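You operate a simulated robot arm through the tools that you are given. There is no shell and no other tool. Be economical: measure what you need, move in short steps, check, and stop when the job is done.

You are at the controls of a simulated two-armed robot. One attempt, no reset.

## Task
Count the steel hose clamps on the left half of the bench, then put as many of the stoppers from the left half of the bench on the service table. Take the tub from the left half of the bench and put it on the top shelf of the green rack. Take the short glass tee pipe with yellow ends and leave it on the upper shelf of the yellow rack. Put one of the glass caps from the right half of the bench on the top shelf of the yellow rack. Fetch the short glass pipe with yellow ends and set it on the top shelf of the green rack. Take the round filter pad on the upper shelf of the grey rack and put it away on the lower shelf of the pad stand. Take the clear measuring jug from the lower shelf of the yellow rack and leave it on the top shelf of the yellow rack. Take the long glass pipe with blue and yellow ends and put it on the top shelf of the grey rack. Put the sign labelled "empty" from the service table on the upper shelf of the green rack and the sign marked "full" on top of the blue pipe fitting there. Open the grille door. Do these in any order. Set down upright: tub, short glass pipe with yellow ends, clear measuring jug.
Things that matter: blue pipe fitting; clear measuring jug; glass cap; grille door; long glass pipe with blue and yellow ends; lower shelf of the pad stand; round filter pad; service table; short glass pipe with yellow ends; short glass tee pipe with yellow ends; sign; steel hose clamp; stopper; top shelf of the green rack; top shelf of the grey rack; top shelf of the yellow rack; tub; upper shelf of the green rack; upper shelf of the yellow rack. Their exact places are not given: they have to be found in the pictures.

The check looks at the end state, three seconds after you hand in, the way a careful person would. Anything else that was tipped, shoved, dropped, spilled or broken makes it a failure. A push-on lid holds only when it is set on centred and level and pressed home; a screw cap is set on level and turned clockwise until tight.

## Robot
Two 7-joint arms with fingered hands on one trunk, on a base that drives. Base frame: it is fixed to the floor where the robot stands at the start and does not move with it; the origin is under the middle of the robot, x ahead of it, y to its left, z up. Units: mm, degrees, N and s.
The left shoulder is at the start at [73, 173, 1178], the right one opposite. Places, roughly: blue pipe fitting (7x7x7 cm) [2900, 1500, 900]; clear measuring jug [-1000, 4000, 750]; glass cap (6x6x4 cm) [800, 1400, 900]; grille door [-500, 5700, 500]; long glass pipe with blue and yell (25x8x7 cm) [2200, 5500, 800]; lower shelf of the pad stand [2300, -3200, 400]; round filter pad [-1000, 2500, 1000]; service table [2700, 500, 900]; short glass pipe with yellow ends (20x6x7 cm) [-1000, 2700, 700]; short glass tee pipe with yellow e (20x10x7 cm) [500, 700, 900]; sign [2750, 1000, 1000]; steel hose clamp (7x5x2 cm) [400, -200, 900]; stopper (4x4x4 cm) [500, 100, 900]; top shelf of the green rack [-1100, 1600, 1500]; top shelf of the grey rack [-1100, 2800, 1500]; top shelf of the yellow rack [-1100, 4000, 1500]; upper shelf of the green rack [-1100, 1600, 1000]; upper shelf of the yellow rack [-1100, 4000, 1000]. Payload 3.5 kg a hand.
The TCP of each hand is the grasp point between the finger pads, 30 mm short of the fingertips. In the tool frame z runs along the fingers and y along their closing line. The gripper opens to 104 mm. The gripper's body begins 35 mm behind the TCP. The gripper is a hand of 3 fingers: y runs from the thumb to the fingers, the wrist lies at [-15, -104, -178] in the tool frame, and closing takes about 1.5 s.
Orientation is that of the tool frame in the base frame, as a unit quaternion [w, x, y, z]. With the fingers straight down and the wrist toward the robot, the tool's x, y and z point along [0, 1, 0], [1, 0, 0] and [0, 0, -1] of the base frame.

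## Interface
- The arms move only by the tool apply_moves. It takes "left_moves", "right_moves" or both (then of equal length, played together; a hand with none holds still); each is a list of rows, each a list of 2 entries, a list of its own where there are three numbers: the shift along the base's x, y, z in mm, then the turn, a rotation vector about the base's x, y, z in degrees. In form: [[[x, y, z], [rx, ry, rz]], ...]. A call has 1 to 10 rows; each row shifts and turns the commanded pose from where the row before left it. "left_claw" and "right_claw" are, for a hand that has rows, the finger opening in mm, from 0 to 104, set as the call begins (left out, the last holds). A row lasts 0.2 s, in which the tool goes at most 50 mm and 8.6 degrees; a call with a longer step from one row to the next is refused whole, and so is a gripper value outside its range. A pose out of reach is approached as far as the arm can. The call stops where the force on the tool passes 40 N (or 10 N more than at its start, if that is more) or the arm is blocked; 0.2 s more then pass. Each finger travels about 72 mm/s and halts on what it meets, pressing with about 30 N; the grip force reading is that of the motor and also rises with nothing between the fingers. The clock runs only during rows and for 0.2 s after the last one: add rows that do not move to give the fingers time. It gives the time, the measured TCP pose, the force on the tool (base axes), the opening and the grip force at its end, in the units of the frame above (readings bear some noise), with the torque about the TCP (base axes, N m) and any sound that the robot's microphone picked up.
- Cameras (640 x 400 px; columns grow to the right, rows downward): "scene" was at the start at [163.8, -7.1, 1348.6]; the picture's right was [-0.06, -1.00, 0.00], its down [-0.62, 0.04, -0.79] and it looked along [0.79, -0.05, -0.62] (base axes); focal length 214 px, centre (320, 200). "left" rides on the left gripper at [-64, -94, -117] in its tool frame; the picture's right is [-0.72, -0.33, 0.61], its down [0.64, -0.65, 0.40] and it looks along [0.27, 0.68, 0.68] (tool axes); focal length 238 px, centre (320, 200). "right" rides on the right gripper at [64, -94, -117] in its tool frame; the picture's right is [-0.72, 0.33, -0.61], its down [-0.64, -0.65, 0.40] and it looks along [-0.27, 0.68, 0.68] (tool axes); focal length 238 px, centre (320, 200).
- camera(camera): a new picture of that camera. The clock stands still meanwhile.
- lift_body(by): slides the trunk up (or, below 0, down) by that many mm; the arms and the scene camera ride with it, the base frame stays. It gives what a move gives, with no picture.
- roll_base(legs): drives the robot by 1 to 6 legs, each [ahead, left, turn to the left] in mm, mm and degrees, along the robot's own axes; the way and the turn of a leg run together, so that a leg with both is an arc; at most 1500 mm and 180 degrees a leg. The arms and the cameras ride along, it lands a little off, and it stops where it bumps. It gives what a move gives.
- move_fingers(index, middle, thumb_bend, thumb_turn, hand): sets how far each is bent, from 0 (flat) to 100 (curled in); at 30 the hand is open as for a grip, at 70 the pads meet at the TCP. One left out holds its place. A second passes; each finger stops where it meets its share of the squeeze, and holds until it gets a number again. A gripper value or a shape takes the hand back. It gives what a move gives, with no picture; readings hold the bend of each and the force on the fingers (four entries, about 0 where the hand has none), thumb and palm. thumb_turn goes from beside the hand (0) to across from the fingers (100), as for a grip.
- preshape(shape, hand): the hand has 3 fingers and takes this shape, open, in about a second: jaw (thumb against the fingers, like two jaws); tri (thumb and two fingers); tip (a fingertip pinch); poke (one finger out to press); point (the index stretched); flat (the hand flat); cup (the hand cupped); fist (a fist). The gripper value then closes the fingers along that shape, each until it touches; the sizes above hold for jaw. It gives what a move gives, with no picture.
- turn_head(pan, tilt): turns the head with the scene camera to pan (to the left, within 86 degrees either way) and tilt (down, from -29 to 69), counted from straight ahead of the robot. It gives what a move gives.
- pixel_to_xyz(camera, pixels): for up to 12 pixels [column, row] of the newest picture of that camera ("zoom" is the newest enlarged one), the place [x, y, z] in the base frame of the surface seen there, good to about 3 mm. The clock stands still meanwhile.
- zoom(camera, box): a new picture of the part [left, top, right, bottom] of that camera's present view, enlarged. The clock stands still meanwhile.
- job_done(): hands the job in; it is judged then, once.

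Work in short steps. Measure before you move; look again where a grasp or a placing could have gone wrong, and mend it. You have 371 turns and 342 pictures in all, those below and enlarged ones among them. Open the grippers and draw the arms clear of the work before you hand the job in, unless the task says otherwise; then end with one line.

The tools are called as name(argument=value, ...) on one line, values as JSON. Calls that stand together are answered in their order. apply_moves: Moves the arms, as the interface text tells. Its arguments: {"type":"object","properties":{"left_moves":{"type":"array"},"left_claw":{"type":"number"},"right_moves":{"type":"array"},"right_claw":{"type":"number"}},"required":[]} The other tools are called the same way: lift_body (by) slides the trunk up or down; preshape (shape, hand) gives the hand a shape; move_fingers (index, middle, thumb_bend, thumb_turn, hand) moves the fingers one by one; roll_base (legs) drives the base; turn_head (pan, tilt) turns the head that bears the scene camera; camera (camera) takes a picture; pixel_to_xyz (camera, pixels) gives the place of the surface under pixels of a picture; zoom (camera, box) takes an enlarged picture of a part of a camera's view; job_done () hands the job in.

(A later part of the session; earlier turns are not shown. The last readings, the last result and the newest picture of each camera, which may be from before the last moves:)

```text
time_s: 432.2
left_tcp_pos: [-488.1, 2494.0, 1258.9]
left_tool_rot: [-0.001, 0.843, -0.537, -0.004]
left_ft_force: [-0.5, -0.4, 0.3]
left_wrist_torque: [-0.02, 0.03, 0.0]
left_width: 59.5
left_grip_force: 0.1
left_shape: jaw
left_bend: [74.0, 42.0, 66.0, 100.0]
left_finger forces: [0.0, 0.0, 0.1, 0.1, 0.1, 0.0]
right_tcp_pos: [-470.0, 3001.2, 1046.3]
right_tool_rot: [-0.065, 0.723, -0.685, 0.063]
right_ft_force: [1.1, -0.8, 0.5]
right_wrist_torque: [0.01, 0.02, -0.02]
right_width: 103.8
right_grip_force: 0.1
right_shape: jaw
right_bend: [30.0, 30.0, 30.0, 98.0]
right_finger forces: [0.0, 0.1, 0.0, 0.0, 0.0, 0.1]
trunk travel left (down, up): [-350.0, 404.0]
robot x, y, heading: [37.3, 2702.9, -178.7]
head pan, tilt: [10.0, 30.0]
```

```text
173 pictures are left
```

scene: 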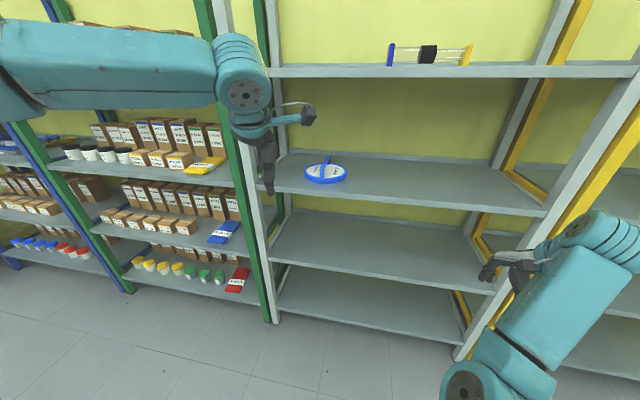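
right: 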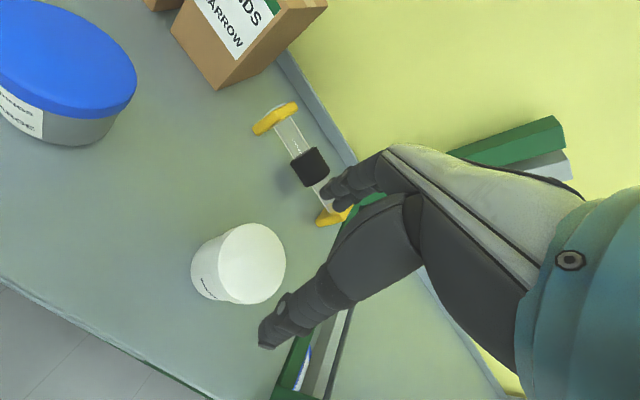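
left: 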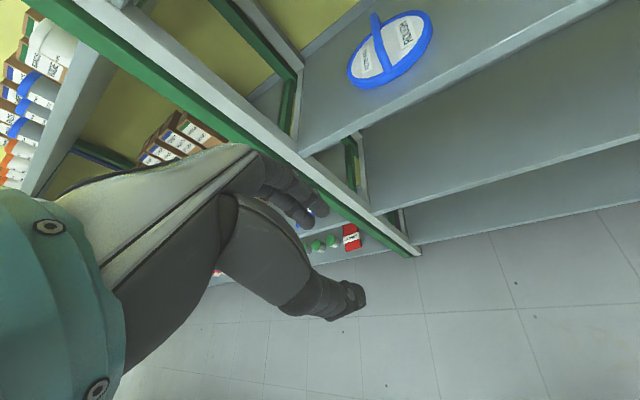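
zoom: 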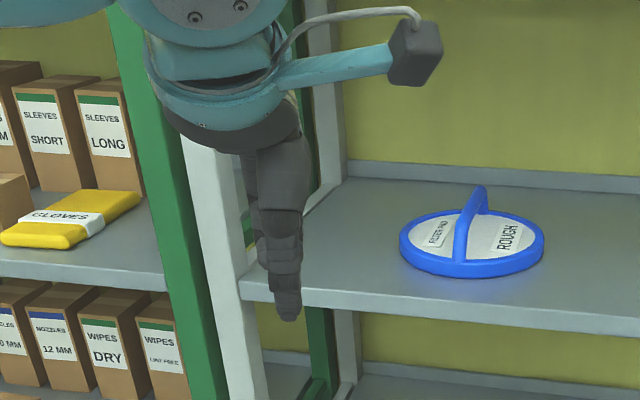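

The handle bar runs along x at y≈2526, z≈1096–1110 (pad centre ≈(-1000, 2526)). I need the jaws to close along y, so I turn the left hand by about -114° here in free space.

apply_moves(left_moves=[[[0, 0, 0], [0, 0, -8.2]], [[0, 0, 0], [0, 0, -8.2]], [[0, 0, 0], [0, 0, -8.2]], [[0, 0, 0], [0, 0, -8.2]], [[0, 0, 0], [0, 0, -8.2]], [[0, 0, 0], [0, 0, -8.2]], [[0, 0, 0], [0, 0, -8.2]], [[0, 0, 0], [0, 0, -8.2]], [[0, 0, 0], [0, 0, -8.2]], [[0, 0, 0], [0, 0, -8.2]]], left_claw=50)

apply_moves(left_moves=[[[0, 0, 0], [0, 0, -8]], [[0, 0, 0], [0, 0, -8]], [[0, 0, 0], [0, 0, -8]], [[0, 0, 0], [0, 0, -8]], [[0, 0, 0], [0, 0, 0]]])

lift_body(by=-120)

```text
time_s: 434.4
left_tcp_pos: [-488.2, 2492.4, 1258.3]
left_tool_rot: [0.003, -0.283, 0.959, 0.003]
left_ft_force: [0.8, -1.0, -0.8]
left_wrist_torque: [-0.01, 0.01, 0.03]
left_width: 50.5
left_grip_force: 0.0
left_shape: jaw
left_bend: [74.0, 45.0, 70.0, 100.0]
left_finger forces: [0.1, 0.0, 0.0, 0.1, 0.1, 0.0]
right_tcp_pos: [-470.9, 3002.0, 1045.1]
right_tool_rot: [-0.065, 0.723, -0.685, 0.063]
right_ft_force: [0.4, -0.3, -0.1]
right_wrist_torque: [0.01, -0.02, -0.01]
right_width: 103.8
right_grip_force: 0.0
right_shape: jaw
right_bend: [30.0, 30.0, 30.0, 98.0]
right_finger forces: [0.1, 0.0, 0.0, 0.0, 0.1, 0.1]
trunk travel left (down, up): [-350.0, 404.0]
robot x, y, heading: [38.3, 2698.3, -178.6]
head pan, tilt: [10.0, 30.0]
```

```text
time_s: 435.6
left_tcp_pos: [-487.4, 2493.5, 1258.5]
left_tool_rot: [0.004, -0.008, 1.0, 0.003]
left_ft_force: [0.7, 0.8, -1.0]
left_wrist_torque: [-0.03, 0.02, 0.0]
left_width: 50.6
left_grip_force: 0.1
left_shape: jaw
left_bend: [74.0, 45.0, 70.0, 100.0]
left_finger forces: [0.0, 0.0, 0.0, 0.0, 0.1, 0.0]
right_tcp_pos: [-470.9, 3002.6, 1045.5]
right_tool_rot: [-0.064, 0.723, -0.685, 0.062]
right_ft_force: [-0.4, 0.2, -0.2]
right_wrist_torque: [-0.02, -0.02, 0.02]
right_width: 103.7
right_grip_force: 0.1
right_shape: jaw
right_bend: [30.0, 30.0, 30.0, 98.0]
right_finger forces: [0.0, 0.0, 0.0, 0.1, 0.0, 0.1]
trunk travel left (down, up): [-350.0, 404.0]
robot x, y, heading: [41.7, 2700.1, -178.7]
head pan, tilt: [10.0, 30.0]
```

```text
time_s: 437.1
left_tcp_pos: [-487.5, 2493.0, 1140.5]
left_tool_rot: [0.003, -0.008, 1.0, 0.003]
left_ft_force: [0.8, 0.0, 0.1]
left_wrist_torque: [-0.03, -0.01, 0.0]
left_width: 50.7
left_grip_force: 0.1
left_shape: jaw
left_bend: [74.0, 45.0, 70.0, 100.0]
left_finger forces: [0.0, 0.0, 0.1, 0.0, 0.0, 0.0]
right_tcp_pos: [-470.5, 3001.6, 925.9]
right_tool_rot: [-0.064, 0.723, -0.685, 0.062]
right_ft_force: [-0.3, -0.5, -0.5]
right_wrist_torque: [0.03, 0.02, 0.0]
right_width: 103.8
right_grip_force: 0.0
right_shape: jaw
right_bend: [30.0, 30.0, 30.0, 98.0]
right_finger forces: [0.0, 0.0, 0.0, 0.0, 0.0, 0.1]
trunk travel left (down, up): [-230.0, 524.0]
robot x, y, heading: [39.0, 2699.0, -178.6]
head pan, tilt: [10.0, 30.0]
```

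The hand is turned. I raise the right hand out of the shelf's way, raise the left slightly, straighten the heading and move in.

apply_moves(right_moves=[[[20, 0, 40], [0, 0, 0]], [[20, 0, 40], [0, 0, 0]], [[20, 0, 40], [0, 0, 0]], [[20, 0, 40], [0, 0, 0]], [[20, 0, 40], [0, 0, 0]], [[0, 0, 45], [0, 0, 0]]], left_moves=[[[0, 0, 20], [0, 0, 0]], [[0, 10, 10], [0, 0, 0]], [[0, 10, 0], [0, 0, 0]], [[0, 0, 0], [0, 0, 0]], [[0, 0, 0], [0, 0, 0]], [[0, 0, 0], [0, 0, 0]]])

roll_base(legs=[[300, 0, -1.4]])

camera(camera="scene")

camera(camera="left")

```text
time_s: 438.5
left_tcp_pos: [-486.9, 2512.2, 1168.3]
left_tool_rot: [0.004, -0.009, 1.0, 0.001]
left_ft_force: [-0.1, -0.6, -0.2]
left_wrist_torque: [0.0, 0.0, -0.01]
left_width: 50.7
left_grip_force: 0.1
left_shape: jaw
left_bend: [74.0, 45.0, 70.0, 100.0]
left_finger forces: [0.0, 0.0, 0.0, 0.0, 0.0, 0.0]
right_tcp_pos: [-423.2, 3064.8, 1152.1]
right_tool_rot: [-0.064, 0.723, -0.685, 0.062]
right_ft_force: [-0.2, 0.7, -0.3]
right_wrist_torque: [0.0, -0.01, -0.03]
right_width: 103.9
right_grip_force: 0.2
right_shape: jaw
right_bend: [30.0, 30.0, 30.0, 98.0]
right_finger forces: [0.0, 0.1, 0.0, 0.0, 0.1, 0.1]
right hand out of reach, approached as far as the arm can: row 1, 2, 3, 4, 5
trunk travel left (down, up): [-230.0, 524.0]
robot x, y, heading: [39.6, 2701.9, -178.5]
head pan, tilt: [10.0, 30.0]
```

```text
time_s: 440.5
left_tcp_pos: [-788.8, 2523.2, 1169.2]
left_tool_rot: [0.005, 0.003, 1.0, 0.002]
left_ft_force: [-0.1, -0.2, 0.2]
left_wrist_torque: [-0.04, 0.01, 0.02]
left_width: 50.4
left_grip_force: 0.0
left_shape: jaw
left_bend: [74.0, 45.0, 70.0, 100.0]
left_finger forces: [0.0, 0.0, 0.0, 0.0, 0.0, 0.0]
right_tcp_pos: [-714.2, 3073.9, 1151.4]
right_tool_rot: [-0.063, 0.714, -0.694, 0.064]
right_ft_force: [0.2, -0.1, 0.2]
right_wrist_torque: [0.03, 0.01, -0.01]
right_width: 104.0
right_grip_force: 0.0
right_shape: jaw
right_bend: [30.0, 30.0, 30.0, 98.0]
right_finger forces: [0.0, 0.1, 0.1, 0.1, 0.1, 0.1]
trunk travel left (down, up): [-230.0, 524.0]
robot x, y, heading: [-258.9, 2692.5, 179.9]
head pan, tilt: [10.0, 30.0]
```

```text
172 pictures are left
```

scene: 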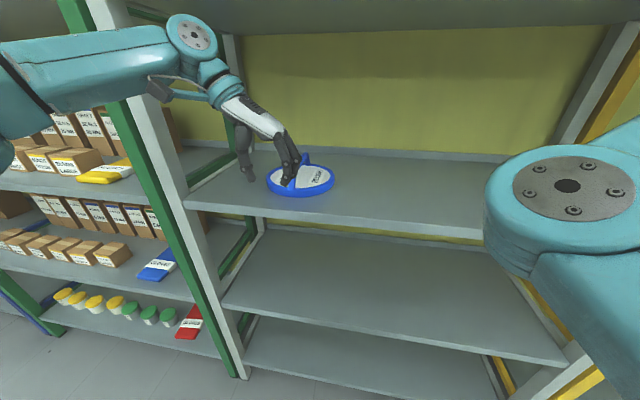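

```text
171 pictures are left
```

left: 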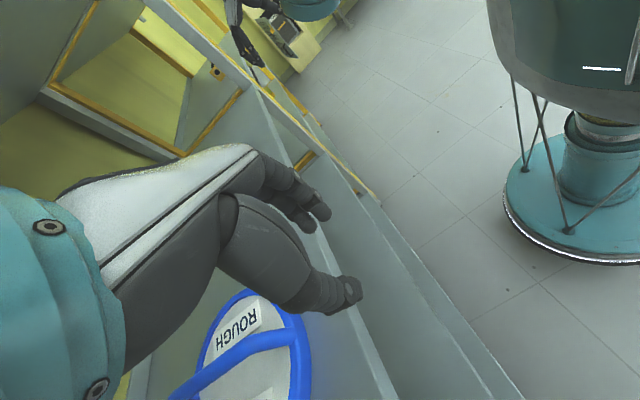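

pixel_to_xyz(camera="scene", pixels=[[190, 40], [150, 60], [100, 70], [40, 80], [215, 80], [260, 120], [560, 180], [320, 182]])

```text
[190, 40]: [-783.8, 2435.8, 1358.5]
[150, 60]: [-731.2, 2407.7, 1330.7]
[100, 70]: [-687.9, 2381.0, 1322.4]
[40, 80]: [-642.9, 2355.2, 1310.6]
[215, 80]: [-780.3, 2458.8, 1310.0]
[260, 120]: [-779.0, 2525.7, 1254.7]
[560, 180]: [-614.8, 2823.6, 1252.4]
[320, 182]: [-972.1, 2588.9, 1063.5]
```

The wrist knob is close under the top shelf; I lower 14 mm first, then roll forward 205 mm.

apply_moves(left_moves=[[[0, 2, -14], [0, 0, 0]], [[0, 0, 0], [0, 0, 0]]])

roll_base(legs=[[205, 0, 0]])

camera(camera="scene")

camera(camera="left")

```text
time_s: 441.1
left_tcp_pos: [-788.3, 2523.7, 1155.2]
left_tool_rot: [0.004, 0.003, 1.0, 0.001]
left_ft_force: [-0.1, 0.3, 0.2]
left_wrist_torque: [0.02, -0.03, 0.0]
left_width: 50.3
left_grip_force: 0.0
left_shape: jaw
left_bend: [74.0, 45.0, 70.0, 100.0]
left_finger forces: [0.0, 0.0, 0.0, 0.0, 0.1, 0.1]
right_tcp_pos: [-713.7, 3071.1, 1151.3]
right_tool_rot: [-0.064, 0.715, -0.694, 0.063]
right_ft_force: [-0.1, -0.4, 1.0]
right_wrist_torque: [-0.02, 0.02, 0.0]
right_width: 103.9
right_grip_force: 0.1
right_shape: jaw
right_bend: [30.0, 30.0, 30.0, 98.0]
right_finger forces: [0.1, 0.0, 0.1, 0.0, 0.0, 0.1]
trunk travel left (down, up): [-230.0, 524.0]
robot x, y, heading: [-253.8, 2697.3, 179.9]
head pan, tilt: [10.0, 30.0]
```

```text
time_s: 442.8
left_tcp_pos: [-994.6, 2525.5, 1156.2]
left_tool_rot: [0.005, 0.004, 1.0, 0.001]
left_ft_force: [0.1, 0.1, -1.3]
left_wrist_torque: [0.01, -0.03, -0.04]
left_width: 50.1
left_grip_force: 0.1
left_shape: jaw
left_bend: [74.0, 45.0, 70.0, 100.0]
left_finger forces: [0.0, 0.1, 0.1, 0.1, 0.0, 0.0]
right_tcp_pos: [-917.2, 3073.3, 1152.1]
right_tool_rot: [-0.064, 0.714, -0.694, 0.063]
right_ft_force: [-0.4, -0.3, -0.2]
right_wrist_torque: [0.02, 0.02, -0.03]
right_width: 103.8
right_grip_force: 0.1
right_shape: jaw
right_bend: [30.0, 30.0, 30.0, 98.0]
right_finger forces: [0.0, 0.1, 0.0, 0.1, 0.1, 0.0]
trunk travel left (down, up): [-230.0, 524.0]
robot x, y, heading: [-462.9, 2697.6, 180.0]
head pan, tilt: [10.0, 30.0]
```

```text
170 pictures are left
```

scene: 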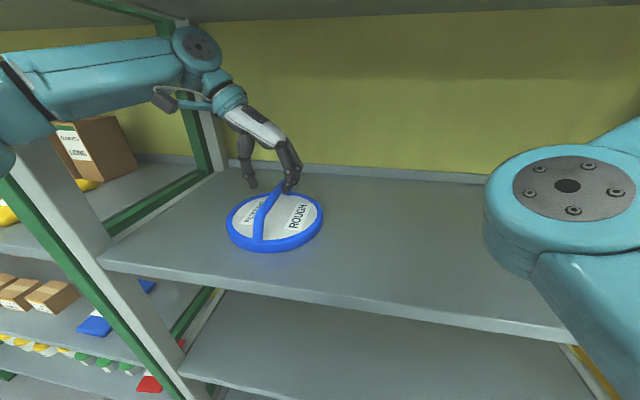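

```text
169 pictures are left
```

left: 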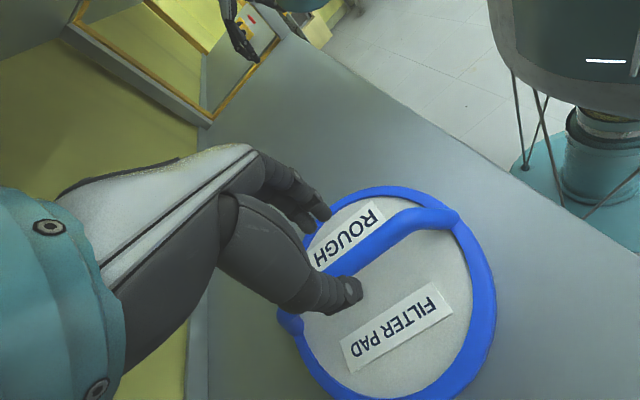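

pixel_to_xyz(camera="left", pixels=[[395, 232], [370, 245], [350, 258], [335, 268], [420, 215], [360, 290]])

zoom(camera="scene", box=[210, 110, 340, 270])

```text
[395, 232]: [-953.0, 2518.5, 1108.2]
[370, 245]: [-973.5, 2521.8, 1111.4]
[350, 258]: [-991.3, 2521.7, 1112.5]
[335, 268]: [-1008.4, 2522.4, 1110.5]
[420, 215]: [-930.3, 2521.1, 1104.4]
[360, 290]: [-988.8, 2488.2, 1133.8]
```

```text
2.50 times, centred on (275, 190) of scene
```

zoom: 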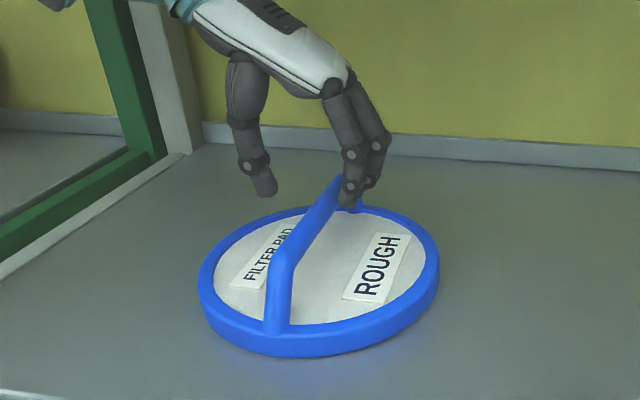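

Straddling the bar. Down 40 mm and close.

apply_moves(left_moves=[[[0, -2, -20], [0, 0, 0]], [[0, 0, -20], [0, 0, 0]], [[0, 0, 0], [0, 0, 0]]])

apply_moves(left_moves=[[[0, 0, 0], [0, 0, 0]], [[0, 0, 0], [0, 0, 0]], [[0, 0, 0], [0, 0, 0]], [[0, 0, 0], [0, 0, 0]], [[0, 0, 0], [0, 0, 0]], [[0, 0, 0], [0, 0, 0]]], left_claw=0)

apply_moves(left_moves=[[[0, 0, 10], [0, 0, 0]], [[0, 0, 15], [0, 0, 0]], [[0, 0, 10], [0, 0, 0]], [[0, 0, 0], [0, 0, 0]]])

camera(camera="scene")

```text
time_s: 443.6
left_tcp_pos: [-993.4, 2524.5, 1114.8]
left_tool_rot: [0.005, 0.005, 1.0, 0.002]
left_ft_force: [0.6, -0.1, 0.1]
left_wrist_torque: [0.01, 0.02, 0.09]
left_width: 50.7
left_grip_force: 0.1
left_shape: jaw
left_bend: [74.0, 45.0, 70.0, 100.0]
left_finger forces: [0.0, 0.0, 0.0, 0.0, 0.0, 0.0]
right_tcp_pos: [-917.5, 3073.4, 1151.6]
right_tool_rot: [-0.063, 0.714, -0.695, 0.063]
right_ft_force: [0.6, -0.5, 1.6]
right_wrist_torque: [-0.02, 0.03, -0.01]
right_width: 103.8
right_grip_force: 0.0
right_shape: jaw
right_bend: [30.0, 30.0, 30.0, 98.0]
right_finger forces: [0.1, 0.0, 0.1, 0.0, 0.0, 0.0]
trunk travel left (down, up): [-230.0, 524.0]
robot x, y, heading: [-464.4, 2695.3, 179.8]
head pan, tilt: [10.0, 30.0]
```

```text
time_s: 445.0
left_tcp_pos: [-994.5, 2523.3, 1114.2]
left_tool_rot: [0.004, 0.004, 1.0, 0.002]
left_ft_force: [-0.2, -1.0, -2.9]
left_wrist_torque: [-0.02, -0.02, 0.01]
left_width: 8.7
left_grip_force: 30.0
left_shape: jaw
left_bend: [72.0, 72.0, 78.0, 100.0]
left_finger forces: [7.8, 0.2, 0.1, 0.0, 20.6, 0.0]
right_tcp_pos: [-915.8, 3074.7, 1151.9]
right_tool_rot: [-0.064, 0.715, -0.694, 0.063]
right_ft_force: [-0.3, 0.0, 0.2]
right_wrist_torque: [-0.01, 0.01, 0.0]
right_width: 103.8
right_grip_force: 0.0
right_shape: jaw
right_bend: [30.0, 30.0, 30.0, 98.0]
right_finger forces: [0.0, 0.0, 0.1, 0.0, 0.0, 0.1]
trunk travel left (down, up): [-230.0, 524.0]
robot x, y, heading: [-464.6, 2695.5, 180.0]
head pan, tilt: [10.0, 30.0]
```

```text
time_s: 446.0
left_tcp_pos: [-995.4, 2524.5, 1150.3]
left_tool_rot: [0.005, 0.004, 1.0, 0.001]
left_ft_force: [-0.3, -1.1, -2.6]
left_wrist_torque: [0.01, -0.04, -0.01]
left_width: 9.0
left_grip_force: 29.5
left_shape: jaw
left_bend: [72.0, 72.0, 78.0, 100.0]
left_finger forces: [7.6, 0.2, 0.1, 0.1, 20.4, 0.1]
right_tcp_pos: [-917.1, 3073.0, 1151.5]
right_tool_rot: [-0.064, 0.714, -0.694, 0.063]
right_ft_force: [0.2, 0.3, 0.3]
right_wrist_torque: [-0.03, 0.01, 0.01]
right_width: 103.9
right_grip_force: 0.0
right_shape: jaw
right_bend: [30.0, 30.0, 30.0, 98.0]
right_finger forces: [0.1, 0.0, 0.1, 0.0, 0.1, 0.0]
trunk travel left (down, up): [-230.0, 524.0]
robot x, y, heading: [-461.9, 2693.2, 180.1]
head pan, tilt: [10.0, 30.0]
```

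```text
167 pictures are left
```

scene: 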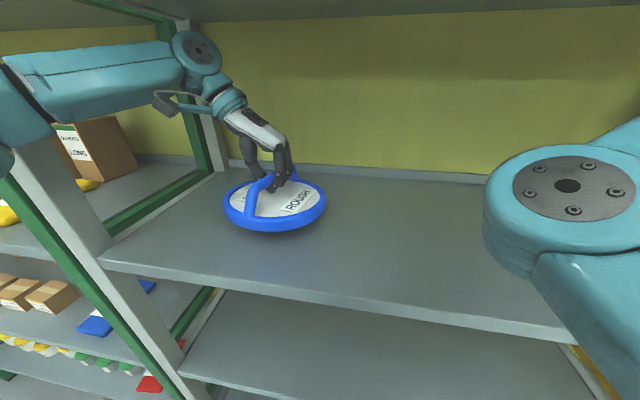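

The pad is held by its handle. I back out, turn around and drive along the bench toward the stoppers, raising the trunk a little.

roll_base(legs=[[-480, 0, 0], [0, 0, 180]])

lift_body(by=150)

roll_base(legs=[[-150, 0, 0], [0, -1400, 0], [0, -1150, 0]])

turn_head(pan=0, tilt=40)

camera(camera="scene")

```text
time_s: 456.1
left_tcp_pos: [548.8, 2861.1, 1150.3]
left_tool_rot: [0.001, 1.0, -0.009, -0.005]
left_ft_force: [-0.1, -0.2, -2.2]
left_wrist_torque: [-0.01, 0.02, 0.05]
left_width: 8.8
left_grip_force: 30.1
left_shape: jaw
left_bend: [72.0, 72.0, 78.0, 100.0]
left_finger forces: [5.9, 0.1, 0.1, 0.0, 0.1, 0.0]
right_tcp_pos: [467.4, 2311.8, 1151.6]
right_tool_rot: [-0.063, 0.698, 0.71, -0.064]
right_ft_force: [0.6, 0.8, -0.9]
right_wrist_torque: [0.02, 0.0, -0.01]
right_width: 103.8
right_grip_force: 0.1
right_shape: jaw
right_bend: [30.0, 30.0, 30.0, 98.0]
right_finger forces: [0.0, 0.0, 0.0, 0.0, 0.0, 0.1]
trunk travel left (down, up): [-230.0, 524.0]
robot x, y, heading: [17.6, 2696.4, -0.8]
head pan, tilt: [10.0, 30.0]
```

```text
time_s: 457.9
left_tcp_pos: [538.1, 2861.3, 1315.9]
left_tool_rot: [0.002, 1.0, -0.01, 0.012]
left_ft_force: [0.2, 0.8, -2.7]
left_wrist_torque: [0.02, 0.05, 0.0]
left_width: 8.4
left_grip_force: 29.7
left_shape: jaw
left_bend: [72.0, 72.0, 78.0, 100.0]
left_finger forces: [5.6, 0.1, 0.1, 0.0, 0.0, 0.0]
right_tcp_pos: [466.1, 2312.7, 1301.0]
right_tool_rot: [-0.063, 0.698, 0.711, -0.064]
right_ft_force: [0.1, 0.3, -0.1]
right_wrist_torque: [0.0, -0.05, 0.01]
right_width: 103.8
right_grip_force: 0.1
right_shape: jaw
right_bend: [30.0, 30.0, 30.0, 98.0]
right_finger forces: [0.0, 0.1, 0.0, 0.0, 0.1, 0.0]
trunk travel left (down, up): [-380.0, 374.0]
robot x, y, heading: [14.5, 2694.1, -0.7]
head pan, tilt: [10.0, 30.0]
```

```text
time_s: 471.3
left_tcp_pos: [353.2, 308.1, 1316.5]
left_tool_rot: [0.002, 1.0, -0.011, 0.012]
left_ft_force: [0.0, -0.2, -1.3]
left_wrist_torque: [0.01, 0.04, -0.02]
left_width: 8.6
left_grip_force: 29.8
left_shape: jaw
left_bend: [72.0, 72.0, 78.0, 100.0]
left_finger forces: [5.5, 0.3, 0.0, 0.0, 0.0, 0.0]
right_tcp_pos: [279.8, -239.7, 1301.3]
right_tool_rot: [-0.063, 0.699, 0.709, -0.063]
right_ft_force: [0.0, 0.0, 0.3]
right_wrist_torque: [0.03, 0.0, 0.02]
right_width: 103.8
right_grip_force: 0.0
right_shape: jaw
right_bend: [30.0, 30.0, 30.0, 98.0]
right_finger forces: [0.0, 0.1, 0.0, 0.1, 0.0, 0.0]
trunk travel left (down, up): [-380.0, 374.0]
robot x, y, heading: [-164.8, 145.2, -1.3]
head pan, tilt: [10.0, 30.0]
```

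```text
time_s: 472.0
left_tcp_pos: [353.7, 307.9, 1316.2]
left_tool_rot: [0.002, 1.0, -0.011, 0.012]
left_ft_force: [-0.4, -0.5, -2.3]
left_wrist_torque: [0.03, 0.04, -0.03]
left_width: 8.3
left_grip_force: 30.5
left_shape: jaw
left_bend: [72.0, 72.0, 78.0, 100.0]
left_finger forces: [5.4, 0.2, 0.0, 0.1, 0.0, 0.1]
right_tcp_pos: [278.4, -240.2, 1300.2]
right_tool_rot: [-0.064, 0.7, 0.709, -0.063]
right_ft_force: [0.3, 0.8, -0.2]
right_wrist_torque: [0.04, -0.01, 0.0]
right_width: 103.7
right_grip_force: 0.1
right_shape: jaw
right_bend: [30.0, 30.0, 30.0, 98.0]
right_finger forces: [0.0, 0.0, 0.0, 0.0, 0.1, 0.1]
trunk travel left (down, up): [-380.0, 374.0]
robot x, y, heading: [-166.1, 143.2, -1.0]
head pan, tilt: [0.0, 40.0]
```

```text
166 pictures are left
```

scene: 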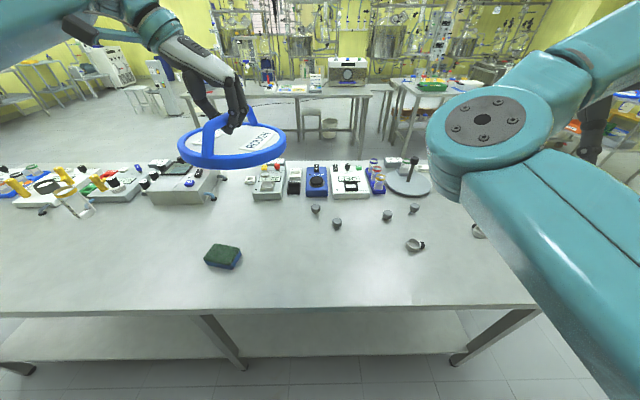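

A second ring shows at (478,230), partly behind the arm. I look closer with the head turned.

zoom(camera="scene", box=[380, 170, 500, 270])

turn_head(pan=-40, tilt=40)

camera(camera="scene")

camera(camera="right")

```text
4.00 times, centred on (440, 220) of scene
```

zoom: 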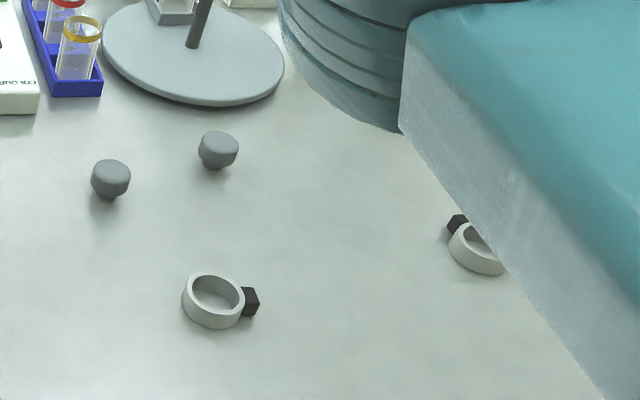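

```text
time_s: 473.1
left_tcp_pos: [352.1, 308.4, 1316.9]
left_tool_rot: [0.002, 1.0, -0.011, 0.012]
left_ft_force: [0.2, 0.0, -2.8]
left_wrist_torque: [0.06, 0.02, -0.02]
left_width: 8.7
left_grip_force: 30.2
left_shape: jaw
left_bend: [72.0, 72.0, 78.0, 100.0]
left_finger forces: [5.4, 0.4, 0.0, 0.0, 0.0, 0.1]
right_tcp_pos: [280.6, -240.7, 1302.8]
right_tool_rot: [-0.064, 0.699, 0.709, -0.063]
right_ft_force: [0.2, -1.0, -0.8]
right_wrist_torque: [-0.02, 0.02, -0.01]
right_width: 103.8
right_grip_force: 0.0
right_shape: jaw
right_bend: [30.0, 30.0, 30.0, 98.0]
right_finger forces: [0.0, 0.1, 0.0, 0.0, 0.0, 0.1]
trunk travel left (down, up): [-380.0, 374.0]
robot x, y, heading: [-167.9, 145.7, -1.0]
head pan, tilt: [-40.0, 40.0]
```

```text
164 pictures are left
```

scene: 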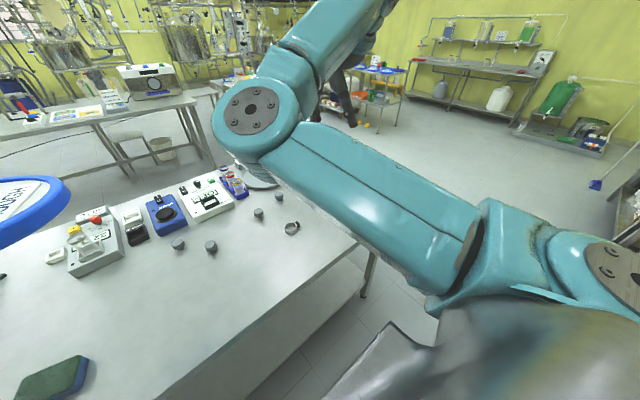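

```text
163 pictures are left
```

right: 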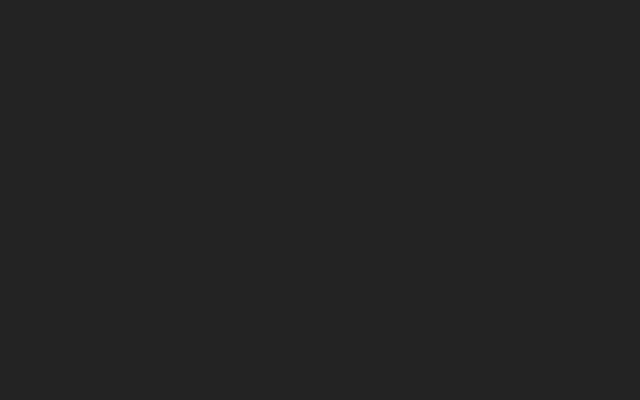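

At least two clamps. I move the base right and look again for any more.

roll_base(legs=[[0, -550, 1]])

turn_head(pan=25, tilt=40)

camera(camera="scene")

turn_head(pan=0, tilt=45)

camera(camera="scene")

```text
time_s: 476.3
left_tcp_pos: [345.3, -231.3, 1316.7]
left_tool_rot: [0.002, 1.0, -0.002, 0.012]
left_ft_force: [1.0, -0.2, -2.4]
left_wrist_torque: [-0.01, 0.03, -0.02]
left_width: 8.7
left_grip_force: 30.2
left_shape: jaw
left_bend: [72.0, 72.0, 78.0, 100.0]
left_finger forces: [5.3, 0.4, 0.0, 0.1, 0.0, 0.0]
right_tcp_pos: [282.5, -782.4, 1302.0]
right_tool_rot: [-0.063, 0.693, 0.716, -0.064]
right_ft_force: [0.3, -0.2, 0.0]
right_wrist_torque: [-0.01, 0.02, 0.02]
right_width: 103.7
right_grip_force: 0.0
right_shape: jaw
right_bend: [30.0, 30.0, 30.0, 98.0]
right_finger forces: [0.0, 0.1, 0.0, 0.1, 0.0, 0.1]
trunk travel left (down, up): [-380.0, 374.0]
robot x, y, heading: [-171.2, -402.5, 0.1]
head pan, tilt: [-40.0, 40.0]
```

```text
time_s: 477.6
left_tcp_pos: [345.9, -231.3, 1316.2]
left_tool_rot: [0.003, 1.0, -0.002, 0.012]
left_ft_force: [-0.1, 1.1, -2.3]
left_wrist_torque: [0.01, 0.03, 0.02]
left_width: 8.5
left_grip_force: 29.4
left_shape: jaw
left_bend: [72.0, 72.0, 78.0, 100.0]
left_finger forces: [5.3, 0.2, 0.0, 0.0, 0.0, 0.1]
right_tcp_pos: [283.0, -781.3, 1300.7]
right_tool_rot: [-0.063, 0.693, 0.716, -0.064]
right_ft_force: [-0.2, 0.1, -0.3]
right_wrist_torque: [-0.01, -0.02, -0.03]
right_width: 103.8
right_grip_force: 0.1
right_shape: jaw
right_bend: [30.0, 30.0, 30.0, 98.0]
right_finger forces: [0.0, 0.0, 0.1, 0.1, 0.0, 0.1]
trunk travel left (down, up): [-380.0, 374.0]
robot x, y, heading: [-171.9, -407.3, -0.0]
head pan, tilt: [25.0, 40.0]
```

```text
162 pictures are left
```

scene: 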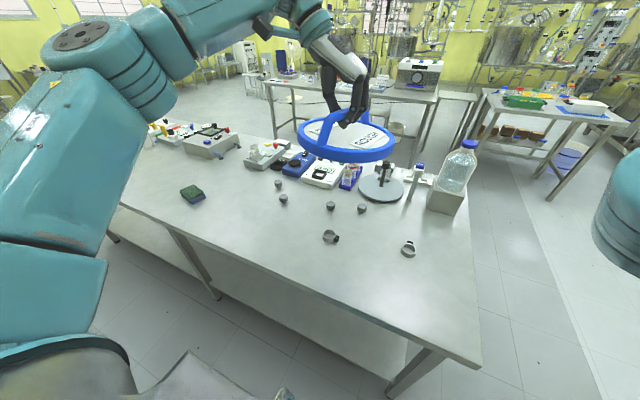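

```text
time_s: 478.5
left_tcp_pos: [345.0, -230.8, 1317.1]
left_tool_rot: [0.002, 1.0, -0.001, 0.013]
left_ft_force: [0.2, 0.5, -3.4]
left_wrist_torque: [0.0, 0.02, -0.03]
left_width: 8.5
left_grip_force: 30.1
left_shape: jaw
left_bend: [72.0, 72.0, 78.0, 100.0]
left_finger forces: [5.4, 0.3, 0.0, 0.0, 0.0, 0.0]
right_tcp_pos: [282.4, -781.1, 1301.3]
right_tool_rot: [-0.064, 0.694, 0.714, -0.063]
right_ft_force: [-0.4, -0.6, 0.6]
right_wrist_torque: [0.02, 0.05, 0.0]
right_width: 103.9
right_grip_force: 0.1
right_shape: jaw
right_bend: [30.0, 30.0, 30.0, 98.0]
right_finger forces: [0.0, 0.0, 0.0, 0.1, 0.0, 0.0]
trunk travel left (down, up): [-380.0, 374.0]
robot x, y, heading: [-176.1, -408.5, 0.1]
head pan, tilt: [0.0, 45.0]
```

```text
161 pictures are left
```

scene: 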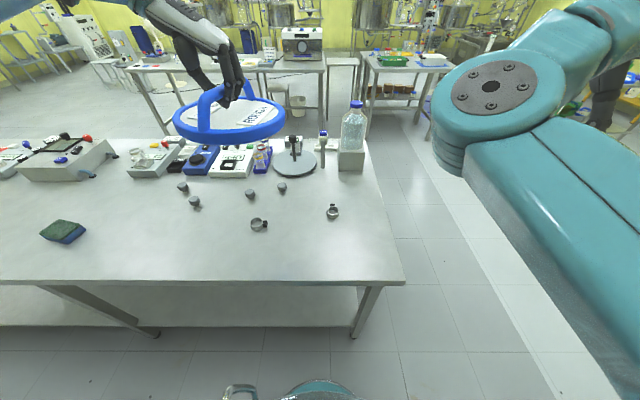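

Two clamps and four stoppers are seen. I enlarge the device row to check for hidden clamps.

zoom(camera="scene", box=[0, 110, 200, 260])

zoom(camera="scene", box=[160, 100, 400, 250])

```text
2.67 times, centred on (100, 185) of scene
```

zoom: 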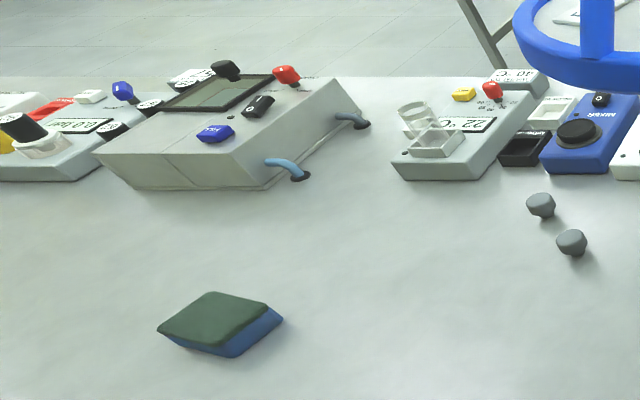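

```text
2.67 times, centred on (280, 175) of scene
```

zoom: 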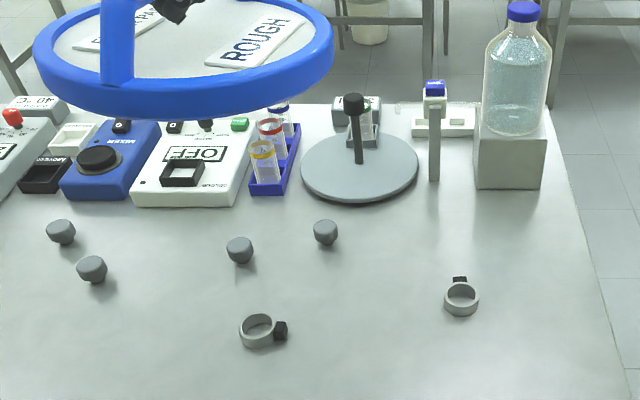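

Two clamps, so two stoppers. First I deliver the pad: I look toward the pad stand in the far right corner.

roll_base(legs=[[-100, 0, 0], [0, -500, 0], [0, 0, -45]])

turn_head(pan=0, tilt=18)

camera(camera="scene")

```text
time_s: 484.3
left_tcp_pos: [222.3, -1152.3, 1317.1]
left_tool_rot: [0.006, 0.925, -0.381, 0.011]
left_ft_force: [-0.1, -0.8, -2.9]
left_wrist_torque: [0.03, -0.01, 0.01]
left_width: 8.2
left_grip_force: 29.7
left_shape: jaw
left_bend: [72.0, 72.0, 78.0, 100.0]
left_finger forces: [4.9, 0.3, 0.0, 0.0, 0.0, 0.1]
right_tcp_pos: [-207.7, -1501.7, 1300.4]
right_tool_rot: [-0.083, 0.912, 0.4, -0.035]
right_ft_force: [-0.3, 0.6, 0.1]
right_wrist_torque: [0.02, -0.02, 0.01]
right_width: 104.0
right_grip_force: 0.0
right_shape: jaw
right_bend: [30.0, 30.0, 30.0, 98.0]
right_finger forces: [0.0, 0.0, 0.1, 0.0, 0.0, 0.1]
trunk travel left (down, up): [-380.0, 374.0]
robot x, y, heading: [-270.5, -914.9, -44.1]
head pan, tilt: [0.0, 45.0]
```

```text
time_s: 485.2
left_tcp_pos: [222.4, -1150.9, 1316.7]
left_tool_rot: [0.006, 0.925, -0.381, 0.011]
left_ft_force: [-0.4, -0.6, -2.8]
left_wrist_torque: [0.01, 0.02, -0.01]
left_width: 8.4
left_grip_force: 30.0
left_shape: jaw
left_bend: [72.0, 72.0, 78.0, 100.0]
left_finger forces: [5.0, 0.3, 0.1, 0.0, 0.1, 0.1]
right_tcp_pos: [-208.0, -1501.2, 1301.7]
right_tool_rot: [-0.082, 0.912, 0.4, -0.035]
right_ft_force: [0.7, -0.2, -0.2]
right_wrist_torque: [-0.01, 0.0, 0.02]
right_width: 104.1
right_grip_force: 0.1
right_shape: jaw
right_bend: [30.0, 30.0, 30.0, 98.0]
right_finger forces: [0.0, 0.1, 0.0, 0.0, 0.0, 0.1]
trunk travel left (down, up): [-380.0, 374.0]
robot x, y, heading: [-271.5, -913.9, -44.3]
head pan, tilt: [0.0, 18.0]
```

```text
158 pictures are left
```

scene: 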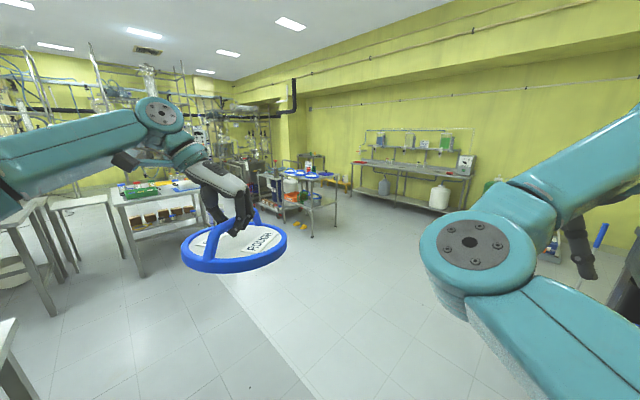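

zoom(camera="scene", box=[250, 140, 370, 240])

pixel_to_xyz(camera="scene", pixels=[[315, 178], [300, 200], [335, 180], [312, 235], [283, 220], [302, 226], [275, 300], [440, 250], [380, 180]])

```text
4.00 times, centred on (310, 190) of scene
```

zoom: 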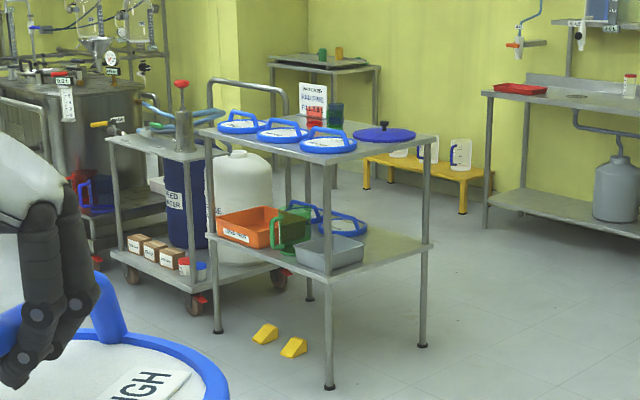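

```text
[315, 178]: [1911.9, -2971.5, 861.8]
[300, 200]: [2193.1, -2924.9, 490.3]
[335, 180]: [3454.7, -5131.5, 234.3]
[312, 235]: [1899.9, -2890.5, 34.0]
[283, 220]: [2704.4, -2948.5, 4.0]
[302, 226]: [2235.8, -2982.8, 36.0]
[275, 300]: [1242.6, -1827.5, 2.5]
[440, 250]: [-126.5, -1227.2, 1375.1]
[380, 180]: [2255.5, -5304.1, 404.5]
```

The pad stand is a two-tier table around (1900–2700, -2900…-3300), lower shelf with trays and two pads. I drive closer to find free room.

roll_base(legs=[[1450, 0, 0], [350, 0, 0]])

camera(camera="scene")

zoom(camera="scene", box=[240, 130, 480, 300])

```text
time_s: 494.2
left_tcp_pos: [1501.1, -2402.1, 1316.5]
left_tool_rot: [0.006, 0.925, -0.379, 0.01]
left_ft_force: [1.0, -0.9, -2.2]
left_wrist_torque: [0.06, 0.01, 0.01]
left_width: 8.6
left_grip_force: 30.0
left_shape: jaw
left_bend: [72.0, 72.0, 78.0, 100.0]
left_finger forces: [4.6, 0.4, 0.0, 0.0, 0.1, 0.0]
right_tcp_pos: [1069.8, -2751.9, 1300.8]
right_tool_rot: [-0.083, 0.912, 0.4, -0.035]
right_ft_force: [-0.5, 0.5, 0.1]
right_wrist_torque: [0.01, 0.02, 0.02]
right_width: 104.0
right_grip_force: 0.0
right_shape: jaw
right_bend: [30.0, 30.0, 30.0, 98.0]
right_finger forces: [0.0, 0.0, 0.0, 0.0, 0.1, 0.1]
trunk travel left (down, up): [-380.0, 374.0]
robot x, y, heading: [1007.3, -2164.5, -44.4]
head pan, tilt: [0.0, 18.0]
```

```text
156 pictures are left
```

scene: 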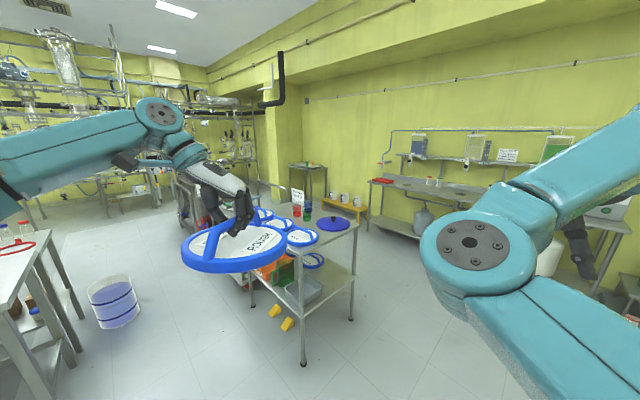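

```text
2.35 times, centred on (360, 215) of scene
```

zoom: 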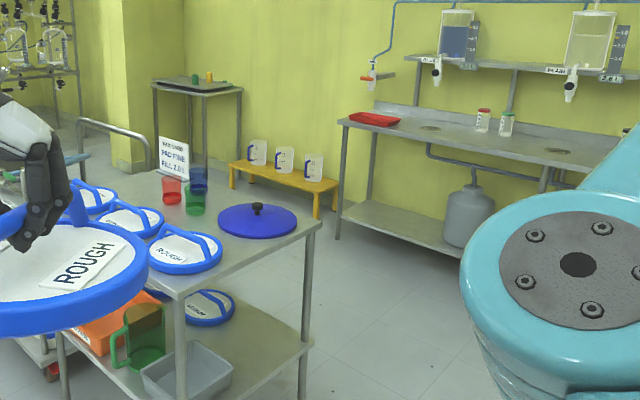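

pixel_to_xyz(camera="zoom", pixels=[[265, 350], [305, 348], [240, 395], [230, 375], [235, 315], [280, 335], [310, 225], [180, 290], [165, 385], [275, 370], [255, 325], [300, 320]])

lift_body(by=-200)

camera(camera="scene")

```text
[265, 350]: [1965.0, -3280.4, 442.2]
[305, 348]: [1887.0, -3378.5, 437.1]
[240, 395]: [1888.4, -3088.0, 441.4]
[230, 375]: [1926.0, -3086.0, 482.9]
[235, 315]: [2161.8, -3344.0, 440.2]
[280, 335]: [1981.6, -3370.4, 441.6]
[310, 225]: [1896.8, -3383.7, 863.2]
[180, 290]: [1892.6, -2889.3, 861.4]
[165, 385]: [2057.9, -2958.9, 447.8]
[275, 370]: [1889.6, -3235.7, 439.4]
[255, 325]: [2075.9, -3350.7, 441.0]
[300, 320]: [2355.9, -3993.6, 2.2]
```

```text
time_s: 496.4
left_tcp_pos: [1498.9, -2403.1, 1117.8]
left_tool_rot: [0.007, 0.925, -0.381, 0.011]
left_ft_force: [-0.3, -0.7, -2.0]
left_wrist_torque: [0.03, 0.02, -0.02]
left_width: 8.1
left_grip_force: 30.5
left_shape: jaw
left_bend: [72.0, 72.0, 78.0, 100.0]
left_finger forces: [4.3, 0.4, 0.0, 0.0, 0.0, 0.0]
right_tcp_pos: [1069.6, -2751.7, 1102.5]
right_tool_rot: [-0.082, 0.912, 0.4, -0.035]
right_ft_force: [0.0, 0.3, -0.9]
right_wrist_torque: [0.03, -0.01, 0.02]
right_width: 103.8
right_grip_force: 0.0
right_shape: jaw
right_bend: [30.0, 30.0, 30.0, 98.0]
right_finger forces: [0.0, 0.1, 0.0, 0.1, 0.0, 0.0]
trunk travel left (down, up): [-180.0, 574.0]
robot x, y, heading: [1005.4, -2159.8, -44.4]
head pan, tilt: [0.0, 18.0]
```

```text
154 pictures are left
```

scene: 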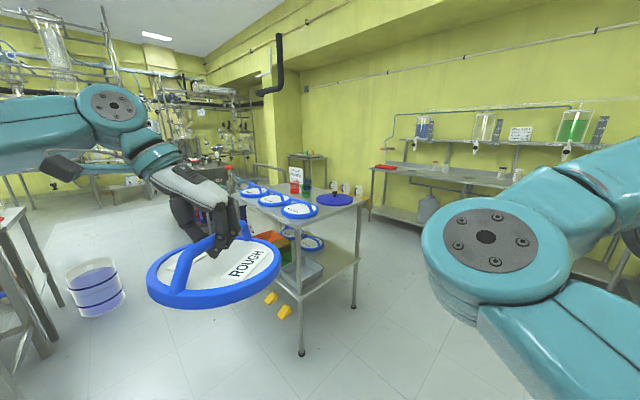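

Free room on the lower shelf (z≈441) lies around (1995, -3270). I turn the left hand (with pad) back +90° so the wrist stays outside the shelf, face +x, and line up.

apply_moves(left_moves=[[[0, 0, 0], [0, 0, 8.5]], [[0, 0, 0], [0, 0, 8.5]], [[0, 0, 0], [0, 0, 8.5]], [[0, 0, 0], [0, 0, 8.5]], [[0, 0, 0], [0, 0, 8.5]], [[0, 0, 0], [0, 0, 8.5]], [[0, 0, 0], [0, 0, 8.5]], [[0, 0, 0], [0, 0, 8.5]], [[0, 0, 0], [0, 0, 8.5]], [[0, 0, 0], [0, 0, 8.5]]])

roll_base(legs=[[0, 0, 44.4], [0, -1290, 0], [150, 0, 0]])

turn_head(pan=5, tilt=35)

camera(camera="scene")

```text
time_s: 498.6
left_tcp_pos: [1499.4, -2401.6, 1115.7]
left_tool_rot: [-0.003, 0.938, 0.346, 0.013]
left_ft_force: [0.3, -0.3, -1.9]
left_wrist_torque: [0.0, 0.01, -0.01]
left_width: 8.5
left_grip_force: 30.0
left_shape: jaw
left_bend: [72.0, 72.0, 79.0, 100.0]
left_finger forces: [3.8, 0.6, 0.0, 0.0, 0.0, 0.1]
right_tcp_pos: [1070.1, -2751.0, 1102.0]
right_tool_rot: [-0.083, 0.912, 0.4, -0.035]
right_ft_force: [0.9, -0.3, 0.9]
right_wrist_torque: [0.01, 0.04, 0.01]
right_width: 103.9
right_grip_force: 0.0
right_shape: jaw
right_bend: [30.0, 30.0, 30.0, 98.0]
right_finger forces: [0.0, 0.0, 0.0, 0.0, 0.1, 0.0]
trunk travel left (down, up): [-180.0, 574.0]
robot x, y, heading: [1007.0, -2163.5, -44.2]
head pan, tilt: [0.0, 18.0]
```

```text
time_s: 508.1
left_tcp_pos: [1677.8, -3272.7, 1117.3]
left_tool_rot: [-0.007, 0.739, 0.673, 0.01]
left_ft_force: [0.0, -0.3, -2.6]
left_wrist_torque: [-0.01, 0.04, 0.03]
left_width: 8.4
left_grip_force: 30.1
left_shape: jaw
left_bend: [72.0, 72.0, 79.0, 100.0]
left_finger forces: [3.5, 0.6, 0.0, 0.1, 0.1, 0.0]
right_tcp_pos: [1614.1, -3822.1, 1101.6]
right_tool_rot: [-0.063, 0.694, 0.714, -0.064]
right_ft_force: [0.9, -0.6, -0.3]
right_wrist_torque: [0.01, 0.0, -0.04]
right_width: 103.5
right_grip_force: 0.1
right_shape: jaw
right_bend: [30.0, 30.0, 30.0, 98.0]
right_finger forces: [0.0, 0.0, 0.1, 0.1, 0.1, 0.0]
trunk travel left (down, up): [-180.0, 574.0]
robot x, y, heading: [1162.8, -3447.9, 0.1]
head pan, tilt: [0.0, 18.0]
```

```text
time_s: 508.9
left_tcp_pos: [1678.9, -3271.9, 1117.0]
left_tool_rot: [-0.008, 0.739, 0.673, 0.01]
left_ft_force: [0.0, -1.1, -2.3]
left_wrist_torque: [0.01, 0.01, 0.03]
left_width: 8.3
left_grip_force: 30.3
left_shape: jaw
left_bend: [72.0, 72.0, 79.0, 100.0]
left_finger forces: [3.5, 0.6, 0.0, 0.1, 0.0, 0.0]
right_tcp_pos: [1615.6, -3823.5, 1101.6]
right_tool_rot: [-0.063, 0.694, 0.715, -0.064]
right_ft_force: [0.2, 0.4, 0.1]
right_wrist_torque: [0.02, -0.03, 0.01]
right_width: 103.9
right_grip_force: 0.0
right_shape: jaw
right_bend: [30.0, 30.0, 30.0, 98.0]
right_finger forces: [0.0, 0.0, 0.0, 0.0, 0.1, 0.1]
trunk travel left (down, up): [-180.0, 574.0]
robot x, y, heading: [1160.0, -3447.8, 0.1]
head pan, tilt: [5.0, 35.0]
```

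```text
153 pictures are left
```

scene: 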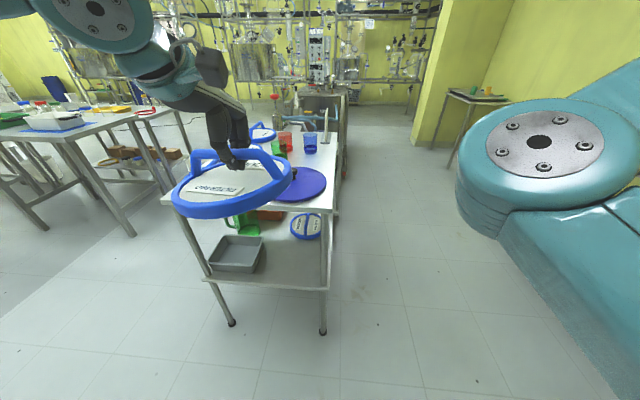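

zoom(camera="scene", box=[190, 190, 350, 310])

pixel_to_xyz(camera="zoom", pixels=[[300, 200], [300, 270], [285, 320], [520, 370], [520, 250], [400, 350], [350, 250], [400, 160], [440, 200], [500, 190], [540, 130], [60, 350]])

```text
3.33 times, centred on (270, 250) of scene
```

zoom: 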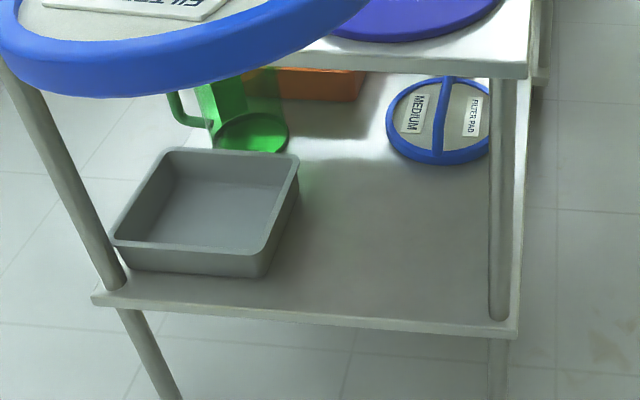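

```text
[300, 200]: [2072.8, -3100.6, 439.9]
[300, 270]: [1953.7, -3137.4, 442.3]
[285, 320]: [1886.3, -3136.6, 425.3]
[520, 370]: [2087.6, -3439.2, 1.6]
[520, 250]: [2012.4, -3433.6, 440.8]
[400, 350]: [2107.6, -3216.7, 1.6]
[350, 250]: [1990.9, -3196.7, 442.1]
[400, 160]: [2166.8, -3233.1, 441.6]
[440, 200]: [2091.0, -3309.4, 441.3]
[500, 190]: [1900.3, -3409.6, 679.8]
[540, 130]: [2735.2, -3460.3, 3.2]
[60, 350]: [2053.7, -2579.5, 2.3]
```

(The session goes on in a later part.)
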